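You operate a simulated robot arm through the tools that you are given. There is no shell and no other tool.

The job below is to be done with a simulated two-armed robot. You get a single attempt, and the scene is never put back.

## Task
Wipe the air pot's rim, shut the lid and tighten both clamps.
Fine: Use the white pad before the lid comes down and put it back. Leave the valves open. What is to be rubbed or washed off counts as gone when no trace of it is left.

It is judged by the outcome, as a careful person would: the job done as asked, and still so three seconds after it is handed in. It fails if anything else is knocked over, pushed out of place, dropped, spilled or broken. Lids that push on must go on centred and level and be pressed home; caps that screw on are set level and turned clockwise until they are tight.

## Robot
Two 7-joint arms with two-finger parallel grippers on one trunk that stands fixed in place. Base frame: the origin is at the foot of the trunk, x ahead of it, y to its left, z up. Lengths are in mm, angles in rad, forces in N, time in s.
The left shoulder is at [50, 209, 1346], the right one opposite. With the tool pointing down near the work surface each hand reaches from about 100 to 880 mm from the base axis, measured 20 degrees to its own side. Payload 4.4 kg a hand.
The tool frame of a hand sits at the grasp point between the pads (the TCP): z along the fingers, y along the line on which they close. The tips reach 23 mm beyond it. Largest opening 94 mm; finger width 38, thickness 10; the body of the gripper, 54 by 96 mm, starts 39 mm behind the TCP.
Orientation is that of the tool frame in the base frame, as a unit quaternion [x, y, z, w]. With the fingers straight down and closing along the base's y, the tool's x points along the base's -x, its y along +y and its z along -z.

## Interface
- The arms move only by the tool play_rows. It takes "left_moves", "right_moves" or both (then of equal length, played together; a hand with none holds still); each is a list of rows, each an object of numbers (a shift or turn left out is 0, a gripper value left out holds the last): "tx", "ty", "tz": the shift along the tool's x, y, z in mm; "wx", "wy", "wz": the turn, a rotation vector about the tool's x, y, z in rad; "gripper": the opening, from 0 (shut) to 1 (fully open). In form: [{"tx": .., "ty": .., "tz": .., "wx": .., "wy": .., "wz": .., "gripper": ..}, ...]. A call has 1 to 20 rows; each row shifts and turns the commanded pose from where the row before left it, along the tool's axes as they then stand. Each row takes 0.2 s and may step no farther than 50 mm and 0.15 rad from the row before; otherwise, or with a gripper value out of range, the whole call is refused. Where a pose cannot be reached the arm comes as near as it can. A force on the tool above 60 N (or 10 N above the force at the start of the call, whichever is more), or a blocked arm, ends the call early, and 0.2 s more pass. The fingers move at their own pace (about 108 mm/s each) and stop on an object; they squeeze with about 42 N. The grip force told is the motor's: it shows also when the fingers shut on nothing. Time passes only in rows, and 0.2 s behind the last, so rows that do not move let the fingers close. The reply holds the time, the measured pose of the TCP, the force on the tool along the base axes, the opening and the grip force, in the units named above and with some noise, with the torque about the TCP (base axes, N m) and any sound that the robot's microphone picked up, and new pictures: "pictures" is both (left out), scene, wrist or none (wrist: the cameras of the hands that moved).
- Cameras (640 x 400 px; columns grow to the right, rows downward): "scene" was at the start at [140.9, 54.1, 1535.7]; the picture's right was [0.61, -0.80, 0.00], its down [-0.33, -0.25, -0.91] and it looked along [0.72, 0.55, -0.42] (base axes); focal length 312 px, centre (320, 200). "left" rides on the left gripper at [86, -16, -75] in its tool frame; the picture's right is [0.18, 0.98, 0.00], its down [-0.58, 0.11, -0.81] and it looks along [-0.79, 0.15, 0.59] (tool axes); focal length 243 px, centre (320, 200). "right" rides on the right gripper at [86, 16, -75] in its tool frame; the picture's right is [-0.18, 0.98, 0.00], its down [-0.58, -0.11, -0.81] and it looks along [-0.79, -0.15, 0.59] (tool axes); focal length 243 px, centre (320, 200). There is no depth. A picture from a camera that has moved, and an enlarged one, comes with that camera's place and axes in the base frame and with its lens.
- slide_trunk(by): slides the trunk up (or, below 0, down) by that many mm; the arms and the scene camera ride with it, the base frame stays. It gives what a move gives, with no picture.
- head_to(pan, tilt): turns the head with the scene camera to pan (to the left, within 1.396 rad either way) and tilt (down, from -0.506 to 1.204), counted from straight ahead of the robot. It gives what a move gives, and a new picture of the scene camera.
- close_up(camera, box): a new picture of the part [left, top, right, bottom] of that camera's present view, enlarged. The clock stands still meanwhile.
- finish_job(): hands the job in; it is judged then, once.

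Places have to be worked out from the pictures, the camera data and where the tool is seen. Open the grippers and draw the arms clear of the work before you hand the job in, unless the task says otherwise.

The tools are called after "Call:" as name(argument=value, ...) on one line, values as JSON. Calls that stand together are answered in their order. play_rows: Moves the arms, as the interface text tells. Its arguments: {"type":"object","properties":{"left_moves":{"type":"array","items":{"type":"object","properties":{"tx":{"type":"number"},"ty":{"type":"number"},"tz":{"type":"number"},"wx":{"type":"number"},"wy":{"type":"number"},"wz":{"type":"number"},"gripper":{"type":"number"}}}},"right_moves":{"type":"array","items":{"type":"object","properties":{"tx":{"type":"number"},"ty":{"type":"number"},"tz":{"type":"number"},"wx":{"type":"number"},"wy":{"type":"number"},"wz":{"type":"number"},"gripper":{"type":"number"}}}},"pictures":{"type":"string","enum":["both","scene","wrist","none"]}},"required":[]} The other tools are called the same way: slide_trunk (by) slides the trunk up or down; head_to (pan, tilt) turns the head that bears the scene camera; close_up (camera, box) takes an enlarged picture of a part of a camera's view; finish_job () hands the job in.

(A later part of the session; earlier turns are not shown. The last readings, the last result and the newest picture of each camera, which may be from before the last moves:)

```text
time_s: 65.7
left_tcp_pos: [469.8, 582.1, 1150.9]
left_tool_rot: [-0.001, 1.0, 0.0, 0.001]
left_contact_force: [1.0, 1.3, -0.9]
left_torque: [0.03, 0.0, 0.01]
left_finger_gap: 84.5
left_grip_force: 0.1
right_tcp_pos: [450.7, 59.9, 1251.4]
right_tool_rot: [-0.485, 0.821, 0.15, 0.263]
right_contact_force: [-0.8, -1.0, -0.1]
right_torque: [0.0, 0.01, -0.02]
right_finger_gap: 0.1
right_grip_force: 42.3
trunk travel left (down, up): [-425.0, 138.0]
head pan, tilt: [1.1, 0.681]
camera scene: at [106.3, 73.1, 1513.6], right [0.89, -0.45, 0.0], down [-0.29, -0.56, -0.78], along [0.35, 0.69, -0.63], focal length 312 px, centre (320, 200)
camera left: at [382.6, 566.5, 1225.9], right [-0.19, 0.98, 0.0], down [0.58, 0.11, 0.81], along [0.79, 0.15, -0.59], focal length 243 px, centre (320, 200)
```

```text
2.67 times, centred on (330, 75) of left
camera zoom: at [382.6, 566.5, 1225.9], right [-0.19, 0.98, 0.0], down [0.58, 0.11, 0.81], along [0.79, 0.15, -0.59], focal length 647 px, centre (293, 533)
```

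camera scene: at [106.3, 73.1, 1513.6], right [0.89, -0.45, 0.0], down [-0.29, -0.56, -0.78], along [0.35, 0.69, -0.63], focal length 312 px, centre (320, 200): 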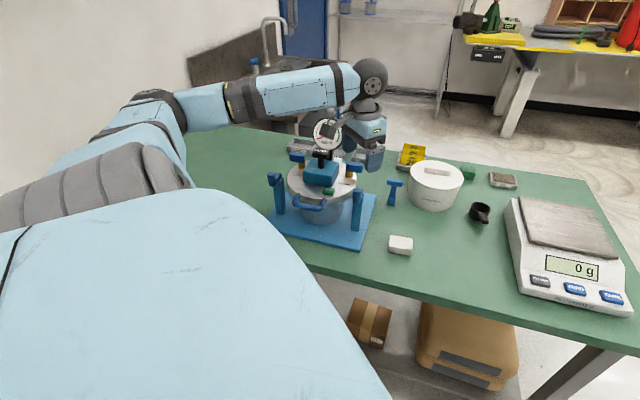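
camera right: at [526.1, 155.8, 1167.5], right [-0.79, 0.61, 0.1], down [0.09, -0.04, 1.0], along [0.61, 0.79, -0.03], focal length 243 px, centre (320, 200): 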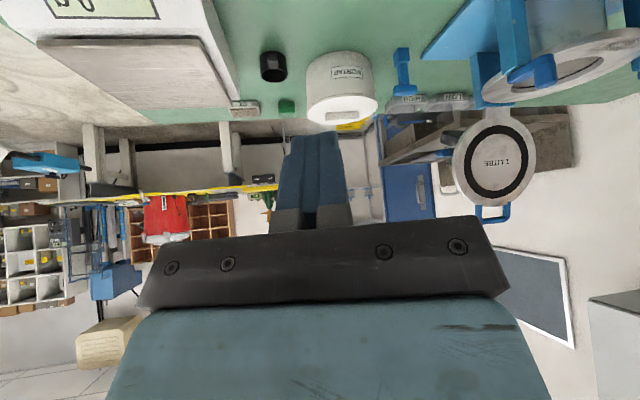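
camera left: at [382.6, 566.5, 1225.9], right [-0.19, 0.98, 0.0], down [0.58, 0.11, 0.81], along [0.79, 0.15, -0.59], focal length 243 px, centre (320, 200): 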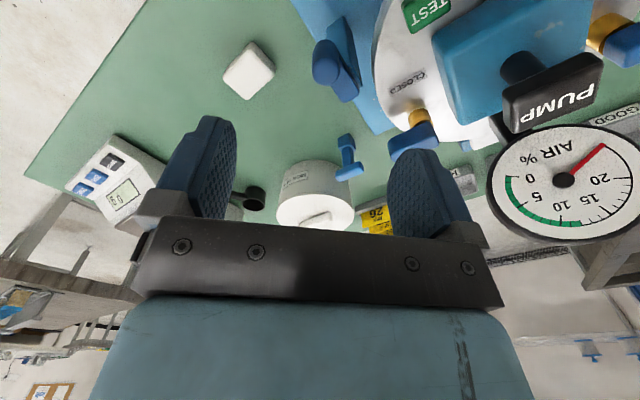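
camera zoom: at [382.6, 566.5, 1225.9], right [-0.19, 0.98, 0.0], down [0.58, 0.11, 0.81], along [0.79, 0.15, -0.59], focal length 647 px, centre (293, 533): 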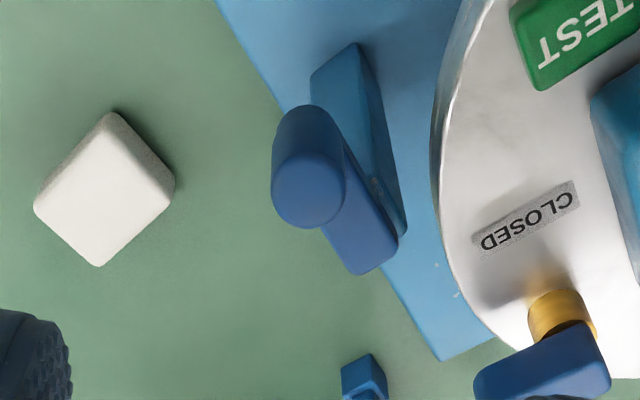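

The knob is a ~22 mm round peg at (474, 587), arm top z≈1017, pivot ≈(501, 613). I straddle it from above with tips just over the arm (z≈1020).

Call:
play_rows(left_moves=[{"tx": -4.4, "ty": 5.2}, {"tz": 40}, {"tz": 40}, {"tz": 20}, {"tz": 7}, {}], pictures="both")

Call:
close_up(camera="left", box=[200, 60, 440, 220])

Call:
close_up(camera="scene", box=[300, 130, 400, 240])

Call:
close_up(camera="right", box=[390, 20, 540, 130])

```text
time_s: 67.1
left_tcp_pos: [475.1, 588.3, 1042.8]
left_tool_rot: [-0.002, 1.0, 0.0, -0.001]
left_contact_force: [-0.8, -0.1, -0.5]
left_torque: [-0.01, 0.04, 0.0]
left_finger_gap: 84.7
left_grip_force: 0.1
right_tcp_pos: [451.2, 60.4, 1249.7]
right_tool_rot: [-0.486, 0.821, 0.148, 0.262]
right_contact_force: [-0.5, -0.1, 0.2]
right_torque: [-0.01, 0.04, -0.01]
right_finger_gap: 0.0
right_grip_force: 42.2
trunk travel left (down, up): [-425.0, 138.0]
head pan, tilt: [1.1, 0.681]
camera scene: at [106.5, 74.7, 1513.4], right [0.89, -0.45, 0.0], down [-0.29, -0.56, -0.78], along [0.35, 0.69, -0.63], focal length 312 px, centre (320, 200)
camera left: at [387.2, 572.7, 1118.2], right [-0.19, 0.98, 0.0], down [0.58, 0.11, 0.81], along [0.79, 0.15, -0.59], focal length 243 px, centre (320, 200)
```

scene: 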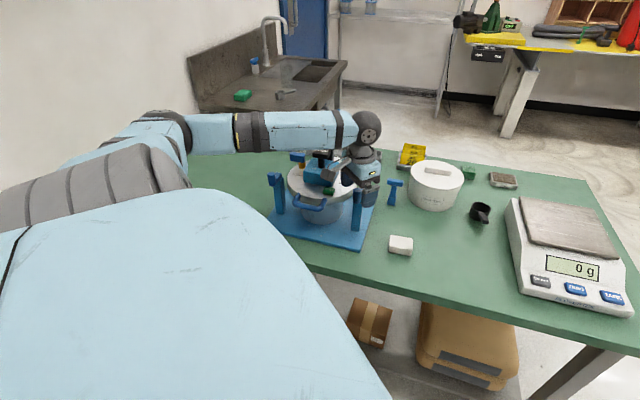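
left: 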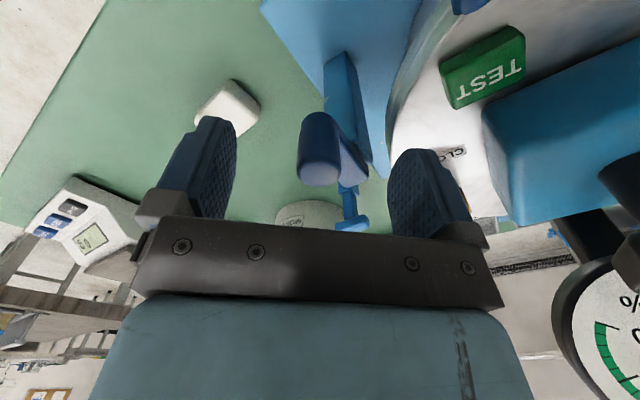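

```text
2.50 times, centred on (320, 140) of left
camera zoom: at [387.2, 572.7, 1118.2], right [-0.19, 0.98, 0.0], down [0.58, 0.11, 0.81], along [0.79, 0.15, -0.59], focal length 606 px, centre (320, 350)
```

zoom: 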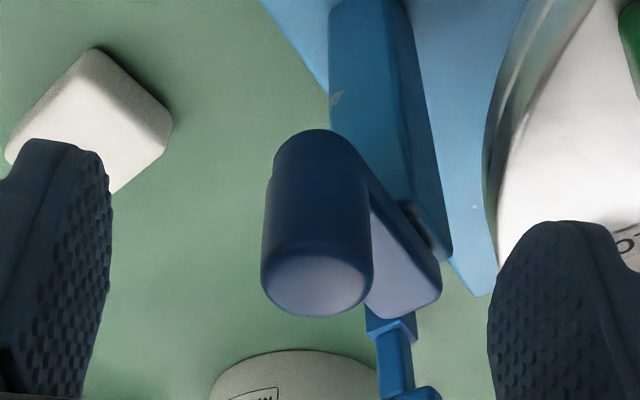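

```text
3.64 times, centred on (350, 185) of scene
camera zoom: at [106.5, 74.7, 1513.4], right [0.89, -0.45, 0.0], down [-0.29, -0.56, -0.78], along [0.35, 0.69, -0.63], focal length 1134 px, centre (211, 254)
```

zoom: 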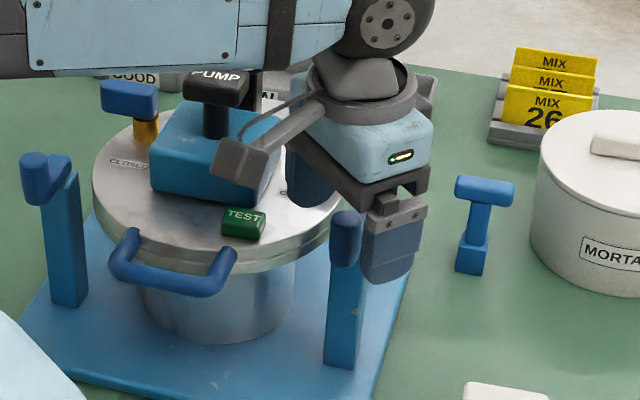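

```text
3.64 times, centred on (465, 75) of right
camera zoom: at [382.5, -31.5, 1261.5], right [-0.79, 0.61, 0.1], down [0.09, -0.04, 0.99], along [0.61, 0.79, -0.03], focal length 882 px, centre (-207, 654)
```

zoom: 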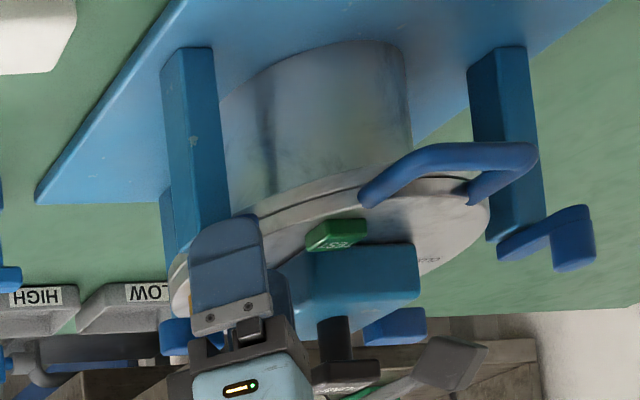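

The knob is centred between the fingers. I close to a 30 mm gap and swing it along its arc toward the lid, first half.

Call:
play_rows(left_moves=[{"gripper": 0.32}, {}, {"tx": 6, "ty": 7.9}, {"tx": 3.8, "ty": 9.2}, {"tx": 1.3, "ty": 9.8}, {}], pictures="both")

Call:
close_up(camera="left", box=[200, 60, 440, 220])

Call:
close_up(camera="scene", box=[300, 130, 400, 240])

```text
time_s: 68.5
left_tcp_pos: [462.5, 615.3, 1044.1]
left_tool_rot: [-0.001, 1.0, 0.0, 0.0]
left_contact_force: [0.1, 0.0, -0.2]
left_torque: [0.01, -0.01, 0.02]
left_finger_gap: 30.2
left_grip_force: 0.0
right_tcp_pos: [451.1, 58.9, 1251.3]
right_tool_rot: [-0.485, 0.821, 0.148, 0.263]
right_contact_force: [0.3, -0.6, 0.4]
right_torque: [-0.01, 0.02, -0.05]
right_finger_gap: 0.1
right_grip_force: 42.2
trunk travel left (down, up): [-425.0, 138.0]
head pan, tilt: [1.1, 0.681]
camera scene: at [106.3, 74.5, 1513.4], right [0.89, -0.45, 0.0], down [-0.29, -0.56, -0.78], along [0.35, 0.69, -0.63], focal length 312 px, centre (320, 200)
camera left: at [376.3, 599.9, 1118.8], right [-0.19, 0.98, 0.0], down [0.58, 0.11, 0.81], along [0.79, 0.15, -0.59], focal length 243 px, centre (320, 200)
```

scene: 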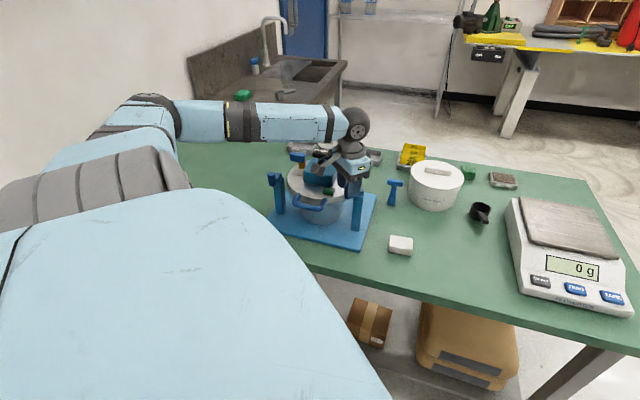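
left: 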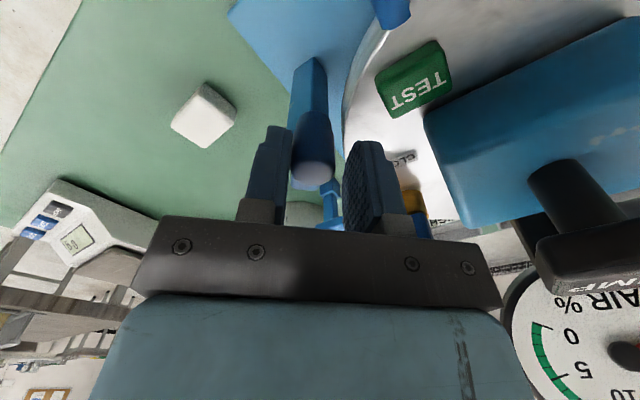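

```text
2.50 times, centred on (320, 140) of left
camera zoom: at [376.3, 599.9, 1118.8], right [-0.19, 0.98, 0.0], down [0.58, 0.11, 0.81], along [0.79, 0.15, -0.59], focal length 606 px, centre (320, 350)
```

zoom: 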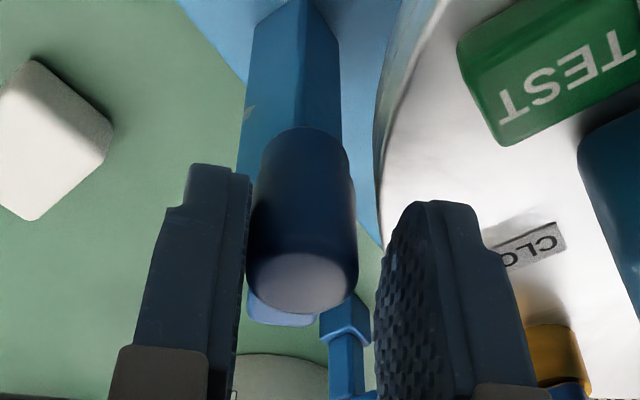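

```text
3.64 times, centred on (350, 185) of scene
camera zoom: at [106.3, 74.5, 1513.4], right [0.89, -0.45, 0.0], down [-0.29, -0.56, -0.78], along [0.35, 0.69, -0.63], focal length 1134 px, centre (211, 254)
```

zoom: 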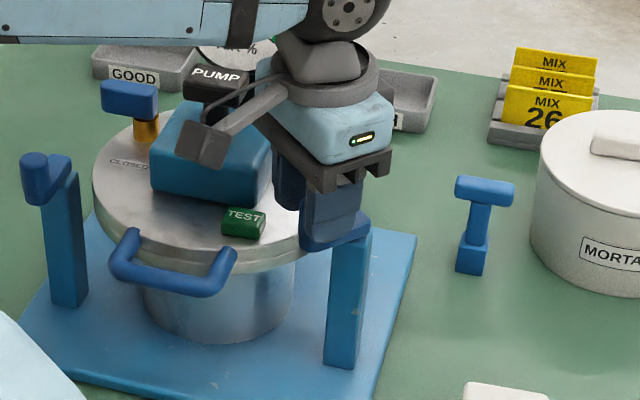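

It works: the lever swings about the vertical post axis with almost no force. To keep the palm clear of the pump handle I lean the hand back a little and continue the second half of the arc.

Call:
play_rows(left_moves=[{"wx": -0.15, "tz": -3}, {"tx": -1.3, "ty": 9.7, "tz": 1.4}, {"tx": -3.8, "ty": 9.1, "tz": 1.4}, {}], pictures="both")

Call:
close_up(camera="left", box=[200, 60, 440, 220])

Call:
close_up(camera="scene", box=[300, 130, 400, 240])

Call:
close_up(camera="right", box=[390, 20, 540, 130])

```text
time_s: 69.5
left_tcp_pos: [467.7, 635.0, 1046.4]
left_tool_rot: [-0.001, 0.997, 0.074, 0.0]
left_contact_force: [-0.2, 0.6, 0.5]
left_torque: [0.02, -0.01, -0.02]
left_finger_gap: 30.0
left_grip_force: 0.0
right_tcp_pos: [450.3, 59.8, 1250.6]
right_tool_rot: [-0.486, 0.82, 0.15, 0.262]
right_contact_force: [0.4, 0.6, 0.4]
right_torque: [-0.02, 0.0, 0.01]
right_finger_gap: 0.0
right_grip_force: 42.1
trunk travel left (down, up): [-425.0, 138.0]
head pan, tilt: [1.1, 0.681]
camera scene: at [106.2, 74.4, 1513.4], right [0.89, -0.45, 0.0], down [-0.29, -0.56, -0.78], along [0.35, 0.69, -0.63], focal length 312 px, centre (320, 200)
camera left: at [381.0, 607.7, 1117.6], right [-0.19, 0.97, 0.15], down [0.58, -0.01, 0.81], along [0.79, 0.24, -0.56], focal length 243 px, centre (320, 200)
```

scene: 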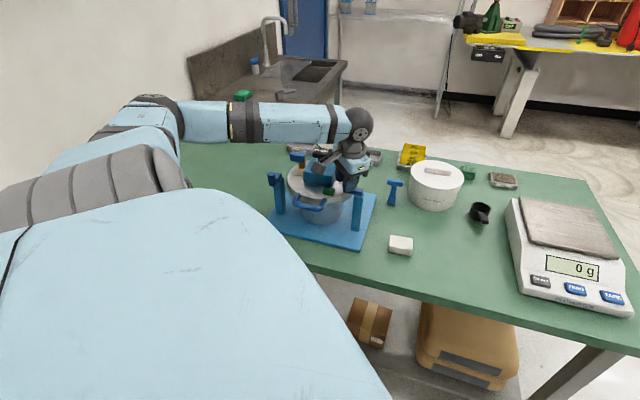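
left: 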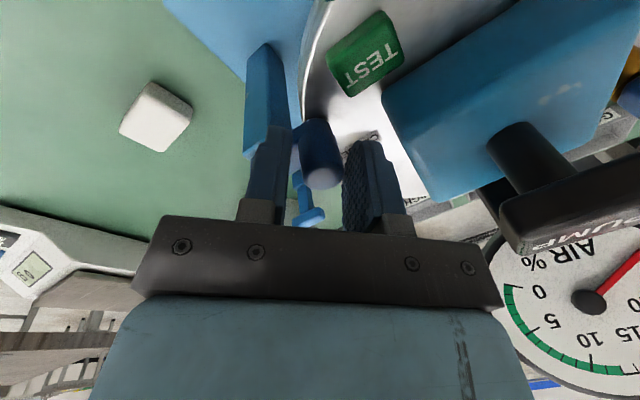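

```text
2.50 times, centred on (320, 140) of left
camera zoom: at [381.0, 607.7, 1117.6], right [-0.19, 0.97, 0.15], down [0.58, -0.01, 0.81], along [0.79, 0.24, -0.56], focal length 606 px, centre (320, 350)
```

zoom: 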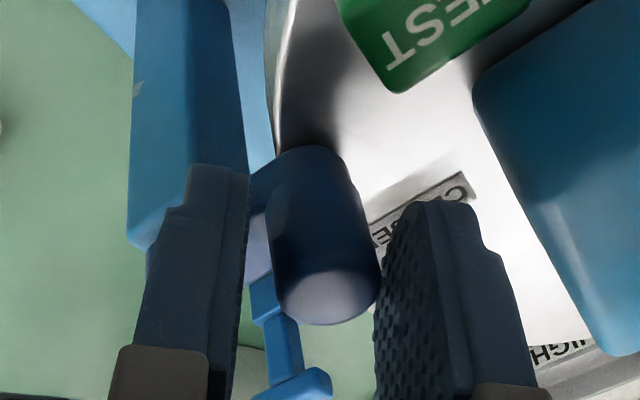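

```text
3.64 times, centred on (350, 185) of scene
camera zoom: at [106.2, 74.4, 1513.4], right [0.89, -0.45, 0.0], down [-0.29, -0.56, -0.78], along [0.35, 0.69, -0.63], focal length 1134 px, centre (211, 254)
```

zoom: 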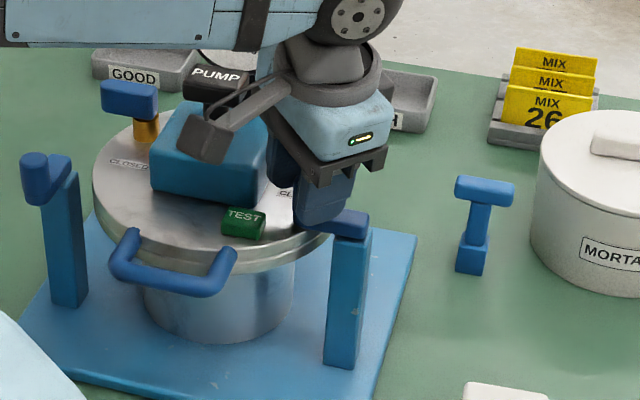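

```text
3.64 times, centred on (465, 75) of right
camera zoom: at [382.3, -31.7, 1261.6], right [-0.79, 0.61, 0.1], down [0.09, -0.04, 0.99], along [0.61, 0.79, -0.03], focal length 882 px, centre (-207, 654)
```

zoom: 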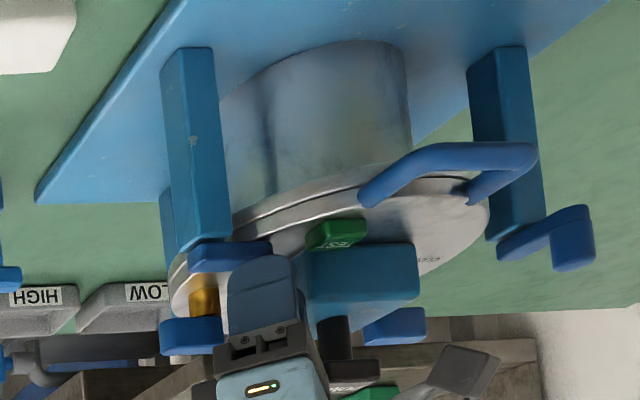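

The lever keeps following with no resistance. I move on along the arc toward pointing straight at the lid centre.

Call:
play_rows(left_moves=[{"tx": -6, "ty": 7.8, "tz": 1.2}, {"tx": -4, "ty": 4, "tz": 0.6}, {}], pictures="none")

Call:
close_up(camera="left", box=[200, 60, 440, 220])

Call:
close_up(camera="scene", box=[300, 130, 400, 240])

Call:
close_up(camera="right", box=[420, 50, 500, 120])

```text
time_s: 70.3
left_tcp_pos: [476.7, 644.4, 1047.1]
left_tool_rot: [0.0, 0.997, 0.075, 0.0]
left_contact_force: [-7.4, -22.4, -2.8]
left_torque: [-0.55, 0.24, -0.02]
left_finger_gap: 39.6
left_grip_force: 10.5
right_tcp_pos: [449.2, 56.9, 1251.1]
right_tool_rot: [-0.487, 0.82, 0.15, 0.262]
right_contact_force: [-0.3, -0.3, 0.6]
right_torque: [-0.01, -0.02, -0.02]
right_finger_gap: 0.2
right_grip_force: 42.1
trunk travel left (down, up): [-425.0, 138.0]
head pan, tilt: [1.1, 0.681]
```

```text
2.50 times, centred on (320, 140) of left
camera zoom: at [389.8, 617.6, 1119.4], right [-0.18, 0.97, 0.15], down [0.58, -0.01, 0.81], along [0.79, 0.23, -0.56], focal length 606 px, centre (320, 350)
```

zoom: 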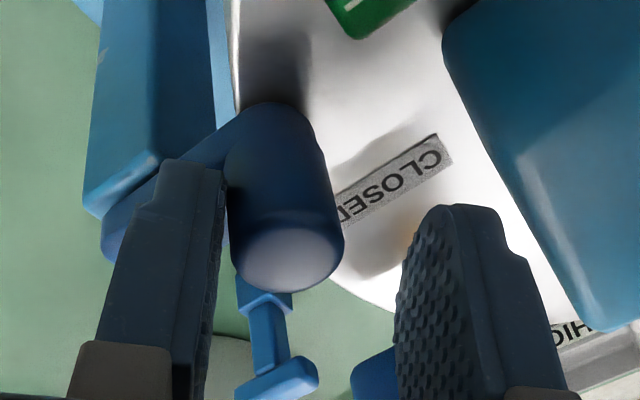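

```text
3.64 times, centred on (350, 185) of scene
camera zoom: at [105.5, 71.7, 1513.6], right [0.89, -0.45, 0.0], down [-0.29, -0.56, -0.78], along [0.35, 0.69, -0.63], focal length 1134 px, centre (211, 254)
```

zoom: 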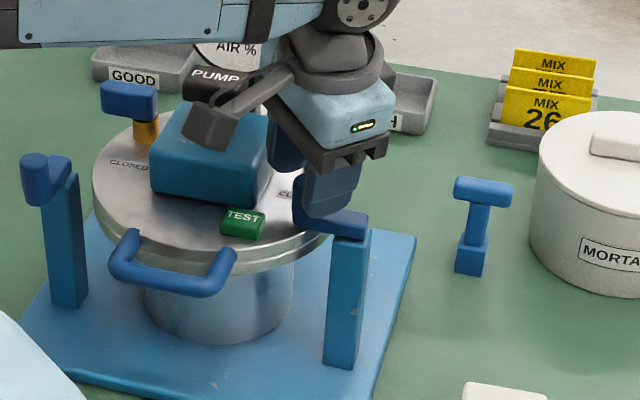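

```text
5.71 times, centred on (460, 85) of right
camera zoom: at [381.7, -33.8, 1261.7], right [-0.79, 0.61, 0.1], down [0.09, -0.04, 0.99], along [0.61, 0.79, -0.02], focal length 1386 px, centre (-480, 857)
```

zoom: 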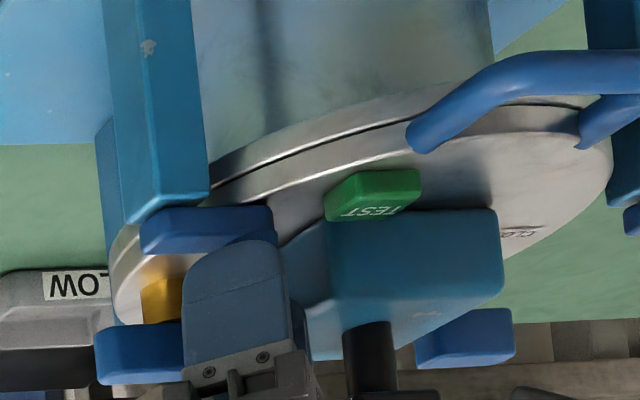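

The lever now points at the lid centre and meets resistance (≈23 N) — the tightening stop region. I grip the knob firmly and turn further to see if it tightens more.

Call:
play_rows(left_moves=[{"ty": -5.5, "tz": -0.8}, {"gripper": 0}, {}, {}], pictures="none")

Call:
close_up(camera="left", box=[200, 60, 440, 220])

```text
time_s: 71.3
left_tcp_pos: [477.0, 637.1, 1047.1]
left_tool_rot: [0.001, 0.997, 0.073, -0.002]
left_contact_force: [-2.6, -46.6, -17.7]
left_torque: [-1.38, -0.87, 0.13]
left_finger_gap: 23.0
left_grip_force: 45.4
right_tcp_pos: [451.7, 56.6, 1250.7]
right_tool_rot: [-0.486, 0.82, 0.151, 0.262]
right_contact_force: [-0.3, 0.4, -0.5]
right_torque: [-0.02, -0.02, -0.01]
right_finger_gap: 0.0
right_grip_force: 42.1
trunk travel left (down, up): [-425.0, 138.0]
head pan, tilt: [1.1, 0.681]
```

```text
2.50 times, centred on (320, 140) of left
camera zoom: at [391.3, 610.1, 1119.1], right [-0.18, 0.97, 0.14], down [0.58, -0.01, 0.81], along [0.79, 0.23, -0.57], focal length 606 px, centre (320, 350)
```

zoom: 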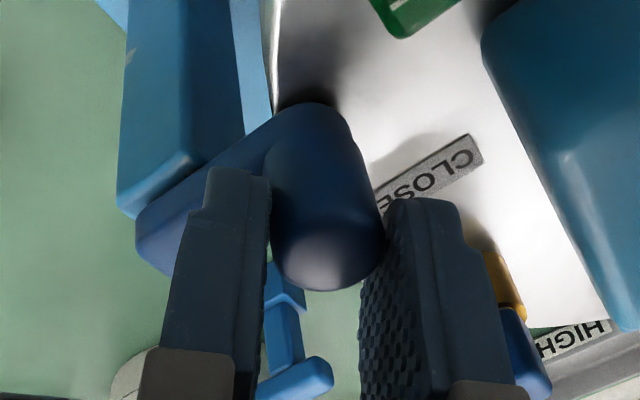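

The knob is gripped and the stop holds against ≈47 N. I relieve some of it and push along the true tangent (toward the hinge) to be sure it's fully turned.

Call:
play_rows(left_moves=[{"ty": -1.5}, {"tx": -3}, {"tx": -2}, {}], pictures="none")

Call:
close_up(camera="left", box=[200, 60, 440, 220])

Call:
close_up(camera="scene", box=[260, 130, 400, 250])

```text
time_s: 72.3
left_tcp_pos: [481.8, 636.6, 1048.8]
left_tool_rot: [-0.001, 0.997, 0.075, -0.001]
left_contact_force: [-28.6, -38.1, -11.6]
left_torque: [-1.27, 0.84, 0.24]
left_finger_gap: 23.1
left_grip_force: 45.2
right_tcp_pos: [448.6, 56.5, 1251.3]
right_tool_rot: [-0.486, 0.82, 0.15, 0.264]
right_contact_force: [0.3, 0.5, 0.5]
right_torque: [0.0, -0.01, 0.0]
right_finger_gap: 0.2
right_grip_force: 41.8
trunk travel left (down, up): [-425.0, 138.0]
head pan, tilt: [1.1, 0.681]
```

```text
2.50 times, centred on (320, 140) of left
camera zoom: at [393.8, 609.7, 1120.5], right [-0.18, 0.97, 0.15], down [0.58, -0.01, 0.81], along [0.79, 0.24, -0.56], focal length 606 px, centre (320, 350)
```

zoom: 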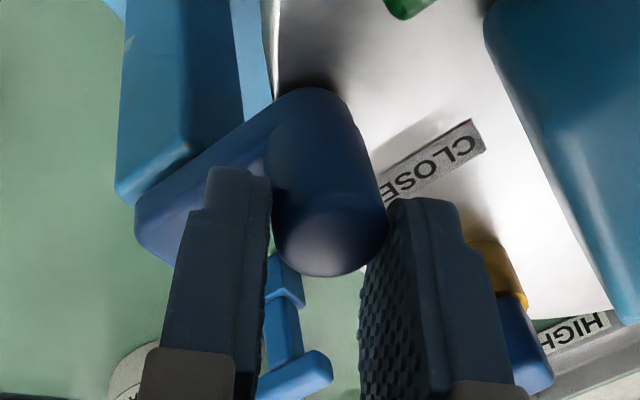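

```text
3.33 times, centred on (330, 190) of scene
camera zoom: at [103.3, 70.7, 1513.9], right [0.89, -0.45, 0.0], down [-0.28, -0.56, -0.78], along [0.35, 0.69, -0.63], focal length 1039 px, centre (287, 233)
```

zoom: 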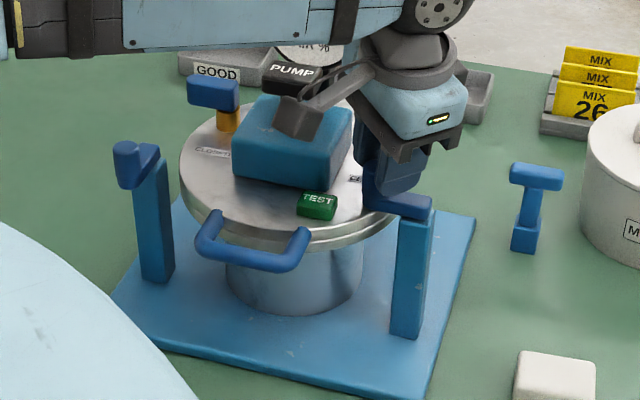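

The lever doesn't move under ≈47 N tangential force, so this clamp is at its stop. I relax, open the fingers moderately and pull out along the tool axis.

Call:
play_rows(left_moves=[{"tx": 3, "ty": -2}, {"gripper": 0.5}, {}, {"tz": -20}, {"tz": -40}, {"tz": -45}, {"tz": -45}, {}], pictures="both")

Call:
close_up(camera="scene", box=[260, 130, 400, 250])

Call:
close_up(camera="left", box=[220, 0, 440, 150])

```text
time_s: 74.1
left_tcp_pos: [481.0, 618.7, 1192.0]
left_tool_rot: [-0.002, 0.997, 0.074, 0.0]
left_contact_force: [-0.2, -0.8, -0.6]
left_torque: [-0.03, -0.03, -0.01]
left_finger_gap: 46.6
left_grip_force: 0.0
right_tcp_pos: [450.7, 60.2, 1249.7]
right_tool_rot: [-0.486, 0.82, 0.149, 0.262]
right_contact_force: [0.0, 0.4, -0.4]
right_torque: [-0.02, 0.02, -0.02]
right_finger_gap: 0.0
right_grip_force: 42.4
trunk travel left (down, up): [-425.0, 138.0]
head pan, tilt: [1.1, 0.681]
camera scene: at [106.5, 74.9, 1513.3], right [0.89, -0.45, 0.0], down [-0.29, -0.56, -0.78], along [0.35, 0.69, -0.63], focal length 312 px, centre (320, 200)
camera left: at [393.8, 590.9, 1264.0], right [-0.19, 0.97, 0.15], down [0.58, -0.01, 0.81], along [0.79, 0.24, -0.56], focal length 243 px, centre (320, 200)
```

scene: 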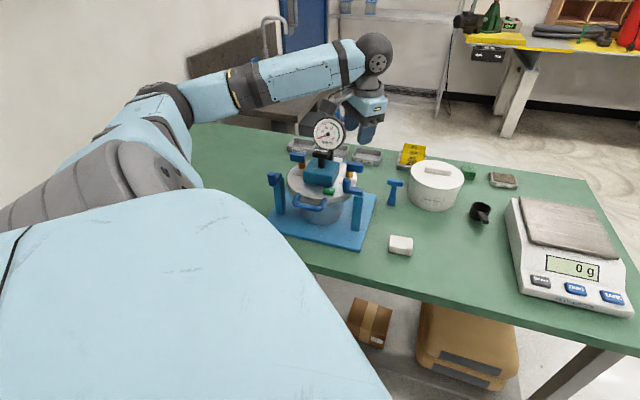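
left: 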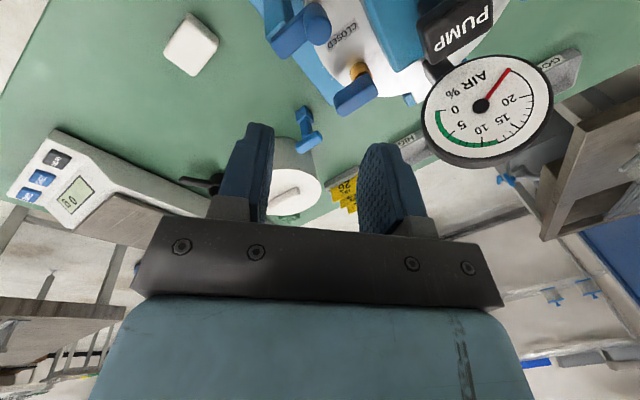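

```text
3.33 times, centred on (330, 190) of scene
camera zoom: at [106.5, 74.9, 1513.3], right [0.89, -0.45, 0.0], down [-0.29, -0.56, -0.78], along [0.35, 0.69, -0.63], focal length 1039 px, centre (287, 233)
```

zoom: 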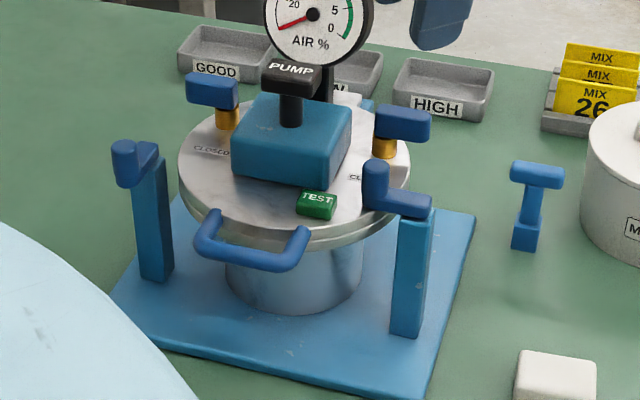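

```text
2.67 times, centred on (330, 75) of left
camera zoom: at [393.8, 590.9, 1264.0], right [-0.19, 0.97, 0.15], down [0.58, -0.01, 0.81], along [0.79, 0.24, -0.56], focal length 647 px, centre (293, 533)
```

zoom: 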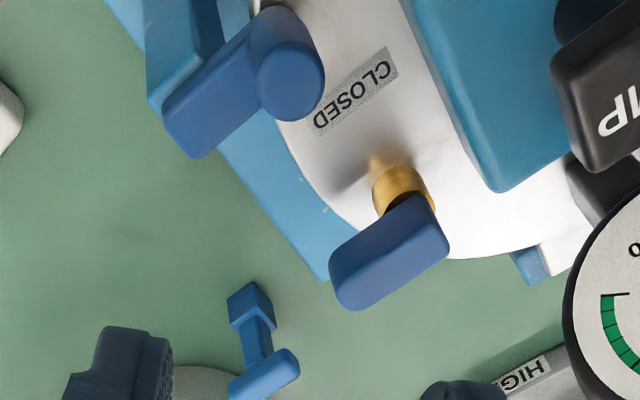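

The right clamp is swung over the lid and stays there. Now the left clamp (knob ≈(305, 757), to turn the opposite way): I go above it and turn the hand so the fingers close along base x.

Call:
play_rows(left_moves=[{"wx": 0.15}, {"tx": 35.2, "ty": 27.6}, {"tx": 35.2, "ty": 27.6}, {"tx": 35.2, "ty": 27.6}, {"tx": 35.2, "ty": 27.6}, {"tx": 35.2, "ty": 27.6}, {"wz": -0.143}, {"wz": -0.143}, {"wz": -0.143}, {"wz": -0.143}, {"wz": -0.143}, {"wz": -0.143}, {"wz": -0.143}, {"wz": -0.143}, {"wz": -0.143}, {"wz": -0.143}, {"wz": -0.141}, {}], pictures="both")

```text
time_s: 77.9
left_tcp_pos: [303.6, 752.2, 1194.0]
left_tool_rot: [0.708, -0.707, 0.0, -0.001]
left_contact_force: [-0.5, 0.7, 0.1]
left_torque: [-0.03, -0.01, 0.01]
left_finger_gap: 46.7
left_grip_force: 0.1
right_tcp_pos: [450.5, 58.9, 1250.6]
right_tool_rot: [-0.486, 0.82, 0.149, 0.262]
right_contact_force: [-0.1, 0.7, -0.2]
right_torque: [0.01, -0.05, 0.02]
right_finger_gap: 0.0
right_grip_force: 41.8
trunk travel left (down, up): [-425.0, 138.0]
head pan, tilt: [1.1, 0.681]
camera scene: at [106.4, 74.7, 1513.4], right [0.89, -0.45, 0.0], down [-0.29, -0.56, -0.78], along [0.35, 0.69, -0.63], focal length 312 px, centre (320, 200)
camera left: at [319.8, 667.4, 1269.0], right [-0.98, -0.19, 0.0], down [-0.11, 0.58, 0.81], along [-0.15, 0.79, -0.59], focal length 243 px, centre (320, 200)
```

scene: 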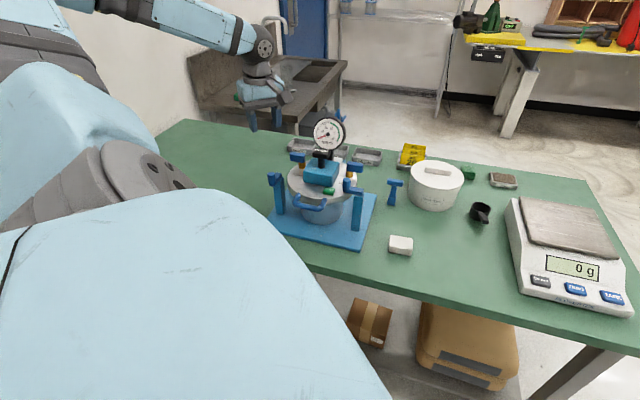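
left: 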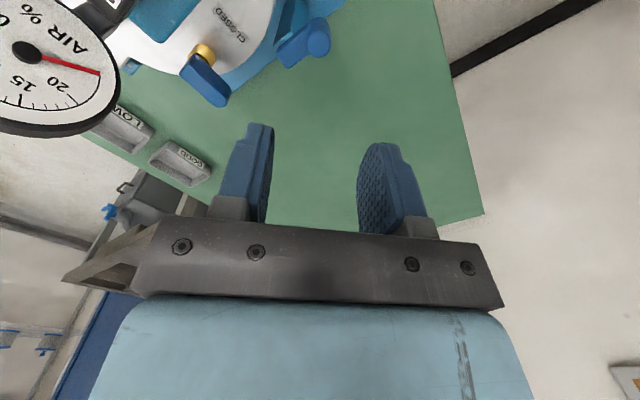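

The turn was reachable. I enlarge the view of the left clamp to locate its knob.

Call:
close_up(camera="left", box=[220, 0, 380, 100])

```text
4.00 times, centred on (300, 50) of left
camera zoom: at [319.8, 667.4, 1269.0], right [-0.98, -0.19, 0.0], down [-0.11, 0.58, 0.81], along [-0.15, 0.79, -0.59], focal length 970 px, centre (400, 800)
```

zoom: 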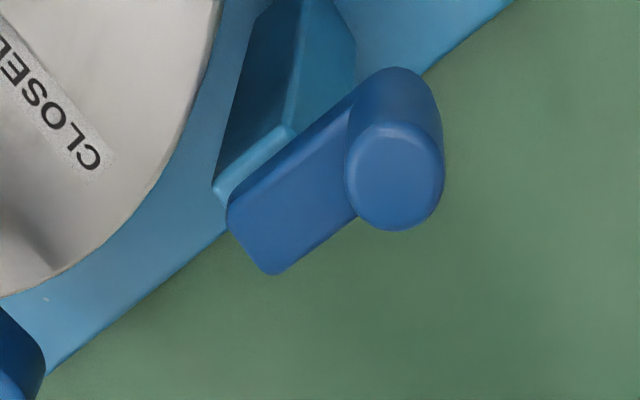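

The left knob is at (304.7, 754.5), pivot ≈(330, 780). I centre on it and descend with tips stopping just above the lever arm.

Call:
play_rows(left_moves=[{"tx": -2.3, "ty": -1.1, "gripper": 0.7}, {"tz": 45}, {"tz": 45}, {"tz": 40}, {"tz": 20.5}, {}], pictures="both")

Call:
close_up(camera="left", box=[200, 60, 440, 220])

Call:
close_up(camera="scene", box=[240, 130, 380, 240])

```text
time_s: 79.3
left_tcp_pos: [302.8, 753.5, 1043.2]
left_tool_rot: [0.708, -0.706, 0.0, 0.001]
left_contact_force: [0.4, 0.0, -0.4]
left_torque: [0.03, 0.0, 0.02]
left_finger_gap: 65.6
left_grip_force: 0.1
right_tcp_pos: [451.5, 58.5, 1250.1]
right_tool_rot: [-0.486, 0.82, 0.15, 0.262]
right_contact_force: [0.4, -0.8, 0.2]
right_torque: [0.01, -0.02, 0.01]
right_finger_gap: 0.1
right_grip_force: 42.0
trunk travel left (down, up): [-425.0, 138.0]
head pan, tilt: [1.1, 0.681]
camera scene: at [106.1, 74.0, 1513.5], right [0.89, -0.45, 0.0], down [-0.29, -0.56, -0.78], along [0.35, 0.69, -0.63], focal length 312 px, centre (320, 200)
camera left: at [318.4, 668.0, 1117.9], right [-0.98, -0.19, 0.0], down [-0.11, 0.58, 0.81], along [-0.15, 0.79, -0.59], focal length 243 px, centre (320, 200)
```

scene: 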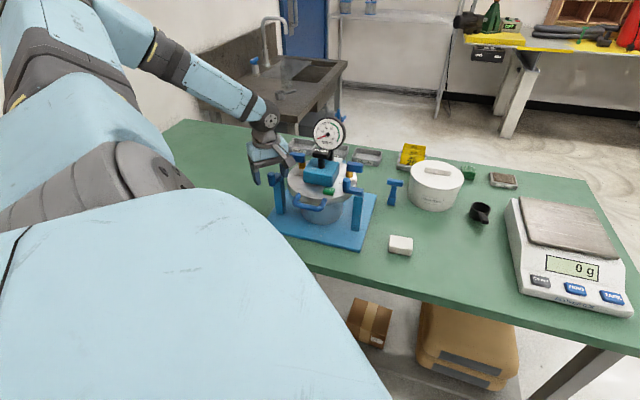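
left: 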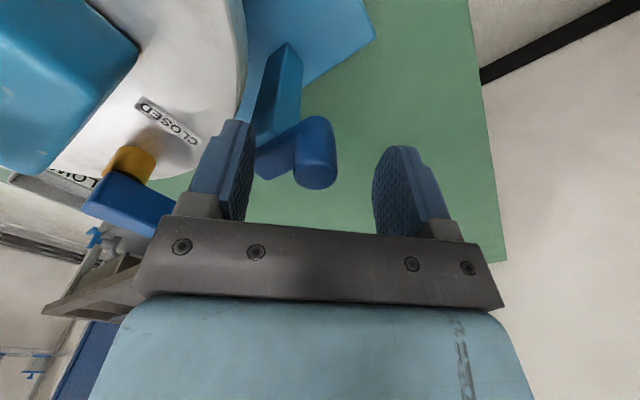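

```text
2.50 times, centred on (320, 140) of left
camera zoom: at [318.4, 668.0, 1117.9], right [-0.98, -0.19, 0.0], down [-0.11, 0.58, 0.81], along [-0.15, 0.79, -0.59], focal length 606 px, centre (320, 350)
```

zoom: 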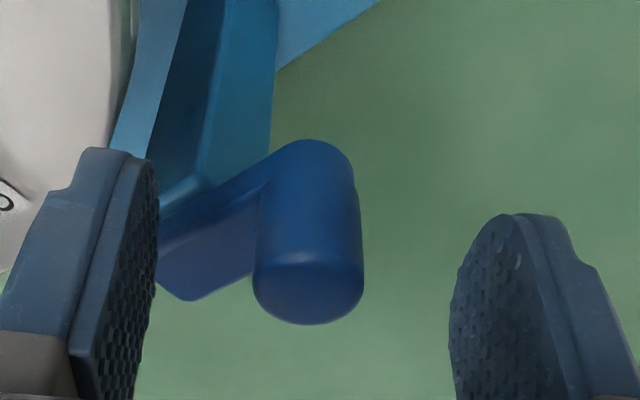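

```text
3.64 times, centred on (310, 185) of scene
camera zoom: at [106.1, 74.0, 1513.5], right [0.89, -0.45, 0.0], down [-0.29, -0.56, -0.78], along [0.35, 0.69, -0.63], focal length 1134 px, centre (356, 254)
```

zoom: 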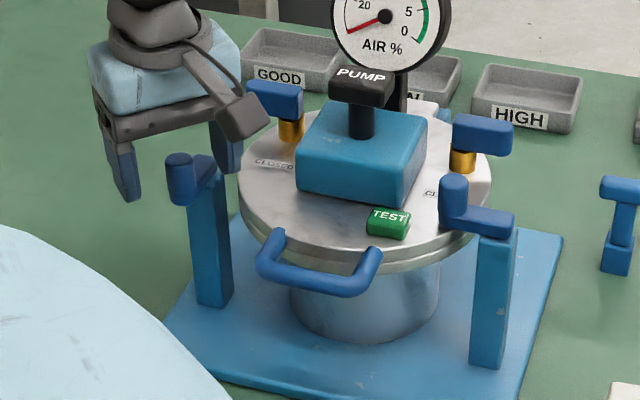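

The knob is between the fingers, 2 mm off centre. I centre, close to 30 mm and swing it along the first half of its arc.

Call:
play_rows(left_moves=[{"tx": -2, "ty": -2, "gripper": 0.32}, {}, {"tx": 5.8, "ty": -7.4}, {"tx": 3.7, "ty": -8.7}, {"tx": 1.3, "ty": -9.3}, {}], pictures="both")

Call:
close_up(camera="left", box=[200, 60, 440, 220])

Call:
close_up(camera="scene", box=[240, 130, 380, 240])

```text
time_s: 80.7
left_tcp_pos: [332.5, 747.1, 1044.8]
left_tool_rot: [0.708, -0.706, 0.0, -0.001]
left_contact_force: [0.2, -0.3, 0.4]
left_torque: [-0.01, 0.03, 0.0]
left_finger_gap: 30.0
left_grip_force: 0.1
right_tcp_pos: [450.9, 60.4, 1250.9]
right_tool_rot: [-0.486, 0.821, 0.148, 0.262]
right_contact_force: [1.2, -0.1, 0.8]
right_torque: [0.0, -0.02, 0.0]
right_finger_gap: 0.3
right_grip_force: 42.3
trunk travel left (down, up): [-425.0, 138.0]
head pan, tilt: [1.1, 0.681]
camera scene: at [106.0, 74.5, 1513.4], right [0.89, -0.45, 0.0], down [-0.29, -0.56, -0.78], along [0.35, 0.69, -0.63], focal length 312 px, centre (320, 200)
camera left: at [348.1, 660.8, 1118.6], right [-0.98, -0.19, 0.0], down [-0.11, 0.58, 0.81], along [-0.15, 0.79, -0.59], focal length 243 px, centre (320, 200)
```

scene: 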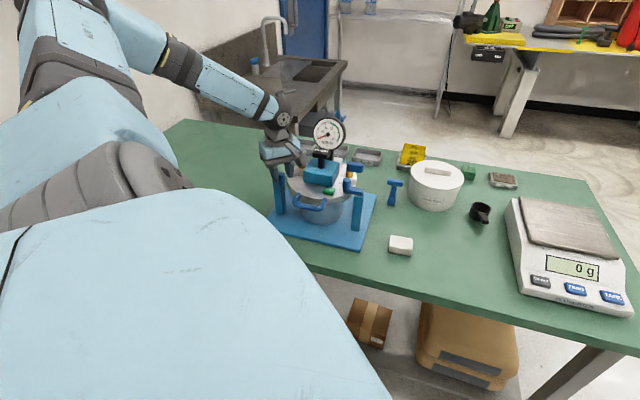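
left: 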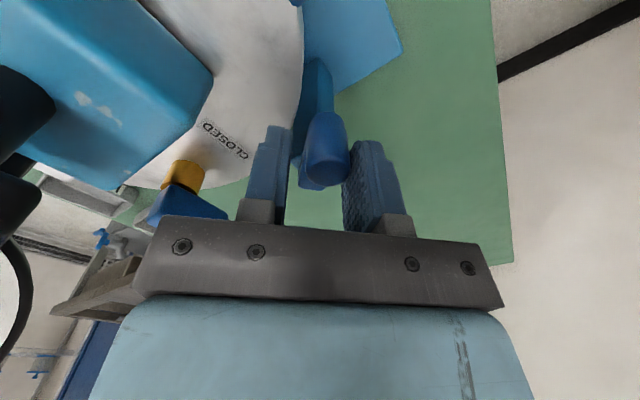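

```text
2.50 times, centred on (320, 140) of left
camera zoom: at [348.1, 660.8, 1118.6], right [-0.98, -0.19, 0.0], down [-0.11, 0.58, 0.81], along [-0.15, 0.79, -0.59], focal length 606 px, centre (320, 350)
```

zoom: 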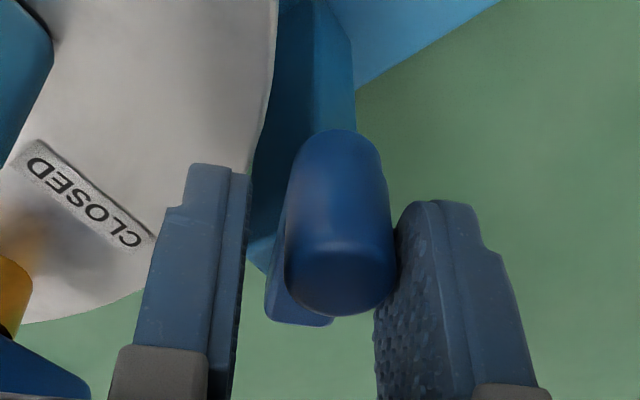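

```text
3.64 times, centred on (310, 185) of scene
camera zoom: at [106.0, 74.5, 1513.4], right [0.89, -0.45, 0.0], down [-0.29, -0.56, -0.78], along [0.35, 0.69, -0.63], focal length 1134 px, centre (356, 254)
```

zoom: 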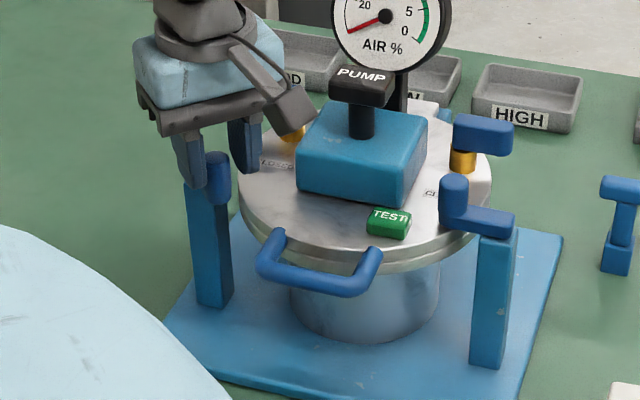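

Halfway, again with no resistance. I lean the hand back slightly as before and continue the second half.

Call:
play_rows(left_moves=[{"wx": 0.15, "tz": -3}, {"tx": -1.1, "ty": -9.2, "tz": 1.4}, {"tx": -3.6, "ty": -8.6, "tz": 1.3}, {"tx": -5.6, "ty": -7.4, "tz": 1.1}, {}], pictures="both")

Call:
close_up(camera="left", box=[200, 60, 440, 220])

Call:
close_up(camera="scene", box=[240, 130, 380, 240])

```text
time_s: 81.9
left_tcp_pos: [357.4, 756.8, 1047.7]
left_tool_rot: [0.706, -0.705, 0.052, -0.052]
left_contact_force: [-4.8, -1.1, 1.4]
left_torque: [-0.03, 0.12, -0.01]
left_finger_gap: 32.1
left_grip_force: 2.1
right_tcp_pos: [450.4, 60.0, 1250.8]
right_tool_rot: [-0.486, 0.82, 0.149, 0.262]
right_contact_force: [0.5, -0.2, 0.3]
right_torque: [0.03, -0.01, -0.02]
right_finger_gap: 0.1
right_grip_force: 41.8
trunk travel left (down, up): [-425.0, 138.0]
head pan, tilt: [1.1, 0.681]
camera scene: at [105.8, 74.4, 1513.4], right [0.89, -0.45, 0.0], down [-0.29, -0.56, -0.78], along [0.35, 0.69, -0.63], focal length 312 px, centre (320, 200)
camera left: at [362.0, 671.4, 1123.4], right [-0.97, -0.18, -0.15], down [-0.23, 0.58, 0.78], along [-0.06, 0.79, -0.61], focal length 243 px, centre (320, 200)
```

scene: 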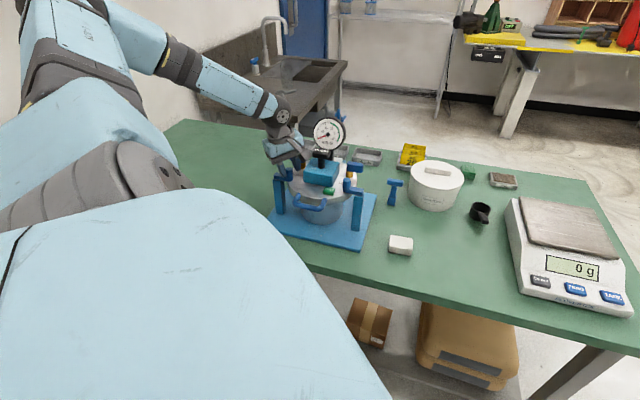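
left: 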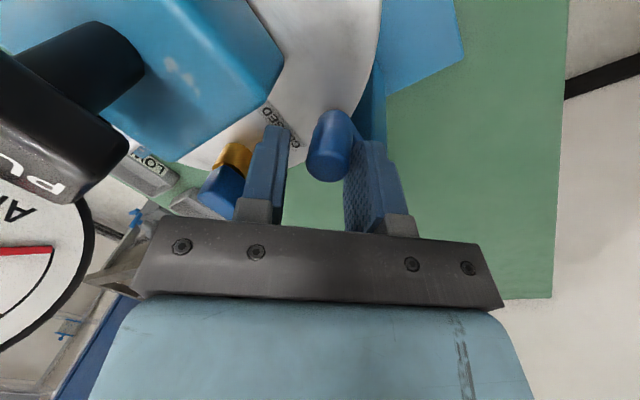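

```text
2.50 times, centred on (320, 140) of left
camera zoom: at [362.0, 671.4, 1123.4], right [-0.97, -0.18, -0.15], down [-0.23, 0.58, 0.78], along [-0.06, 0.79, -0.61], focal length 606 px, centre (320, 350)
```

zoom: 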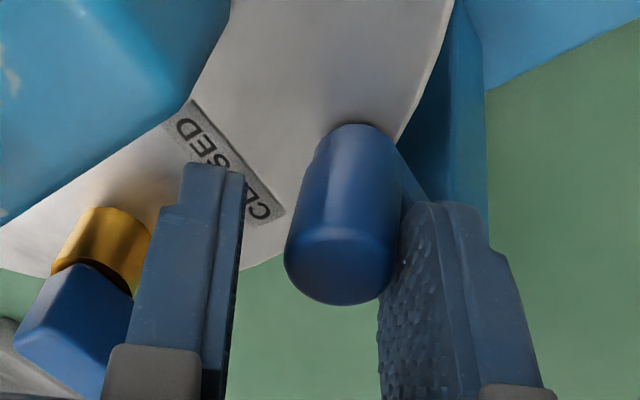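

```text
3.64 times, centred on (310, 185) of scene
camera zoom: at [105.8, 74.4, 1513.4], right [0.89, -0.45, 0.0], down [-0.29, -0.56, -0.78], along [0.35, 0.69, -0.63], focal length 1134 px, centre (356, 254)
```

zoom: 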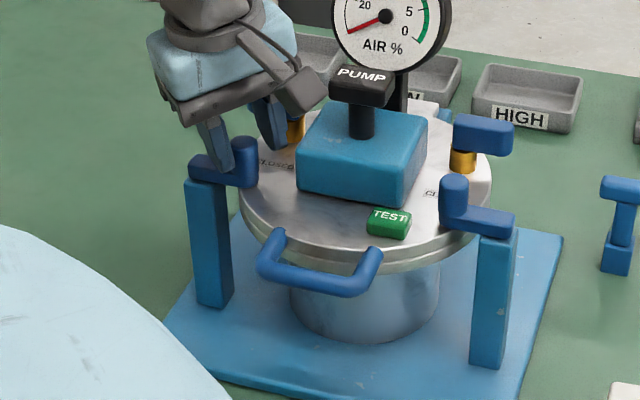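

The lever is almost at its end with resistance beginning (5 N). I centre on the knob, grip it firmly and push it along the tangent to the stop.

Call:
play_rows(left_moves=[{"ty": 3.5, "tx": -3, "tz": -0.5}, {"gripper": 0}, {}, {"ty": -2, "tx": -2, "tz": 0.3}, {}], pictures="none")

Call:
close_up(camera="left", box=[200, 60, 440, 220])

```text
time_s: 83.1
left_tcp_pos: [353.9, 758.9, 1046.3]
left_tool_rot: [0.706, -0.705, 0.052, -0.05]
left_contact_force: [-21.0, -15.0, -10.4]
left_torque: [0.08, 1.2, 0.15]
left_finger_gap: 23.1
left_grip_force: 45.0
right_tcp_pos: [449.6, 59.3, 1251.5]
right_tool_rot: [-0.486, 0.82, 0.149, 0.262]
right_contact_force: [0.1, 0.5, 0.0]
right_torque: [-0.01, 0.0, 0.01]
right_finger_gap: 0.0
right_grip_force: 41.8
trunk travel left (down, up): [-425.0, 138.0]
head pan, tilt: [1.1, 0.681]
```

```text
2.50 times, centred on (320, 140) of left
camera zoom: at [358.5, 674.5, 1122.9], right [-0.97, -0.19, -0.14], down [-0.23, 0.58, 0.78], along [-0.06, 0.79, -0.61], focal length 606 px, centre (320, 350)
```

zoom: 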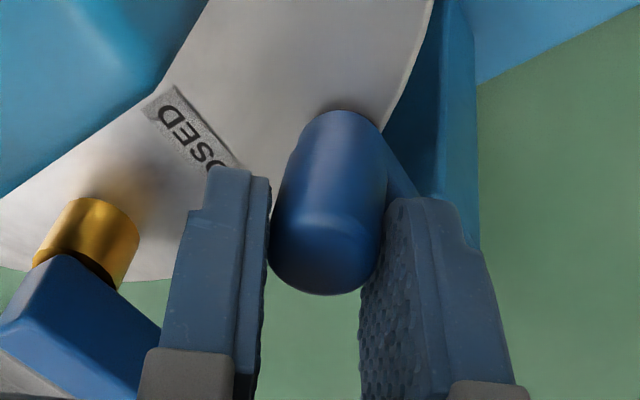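

At ≈26 N tangential the knob holds. I push a few mm more to match the force used on the other clamp.

Call:
play_rows(left_moves=[{"ty": -2, "tx": -2}, {"ty": -1, "tx": -1}, {}], pictures="none")

Call:
close_up(camera="scene", box=[240, 130, 380, 240])

Call:
close_up(camera="left", box=[200, 60, 440, 220])

```text
time_s: 83.9
left_tcp_pos: [353.9, 762.2, 1047.3]
left_tool_rot: [-0.705, 0.705, -0.051, 0.05]
left_contact_force: [-39.7, -29.9, -13.7]
left_torque: [-0.51, 1.31, -0.22]
left_finger_gap: 23.2
left_grip_force: 44.8
right_tcp_pos: [447.5, 59.0, 1251.9]
right_tool_rot: [-0.486, 0.819, 0.15, 0.265]
right_contact_force: [0.0, 0.4, -0.2]
right_torque: [0.02, -0.02, 0.04]
right_finger_gap: 0.0
right_grip_force: 42.4
trunk travel left (down, up): [-425.0, 138.0]
head pan, tilt: [1.1, 0.681]
```

```text
3.64 times, centred on (310, 185) of scene
camera zoom: at [101.7, 72.5, 1513.9], right [0.89, -0.45, 0.0], down [-0.28, -0.56, -0.78], along [0.36, 0.69, -0.63], focal length 1134 px, centre (356, 254)
```

zoom: 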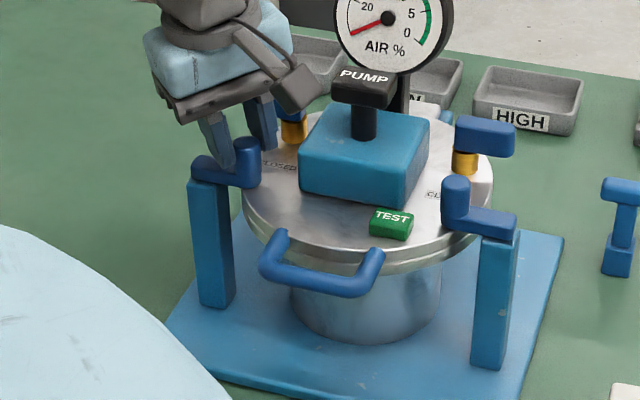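

```text
2.50 times, centred on (320, 140) of left
camera zoom: at [358.9, 676.6, 1124.1], right [-0.97, -0.18, -0.14], down [-0.22, 0.58, 0.78], along [-0.06, 0.79, -0.61], focal length 606 px, centre (320, 350)
```

zoom: 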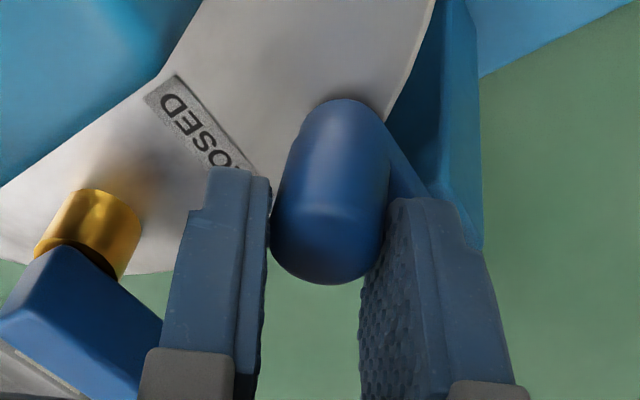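

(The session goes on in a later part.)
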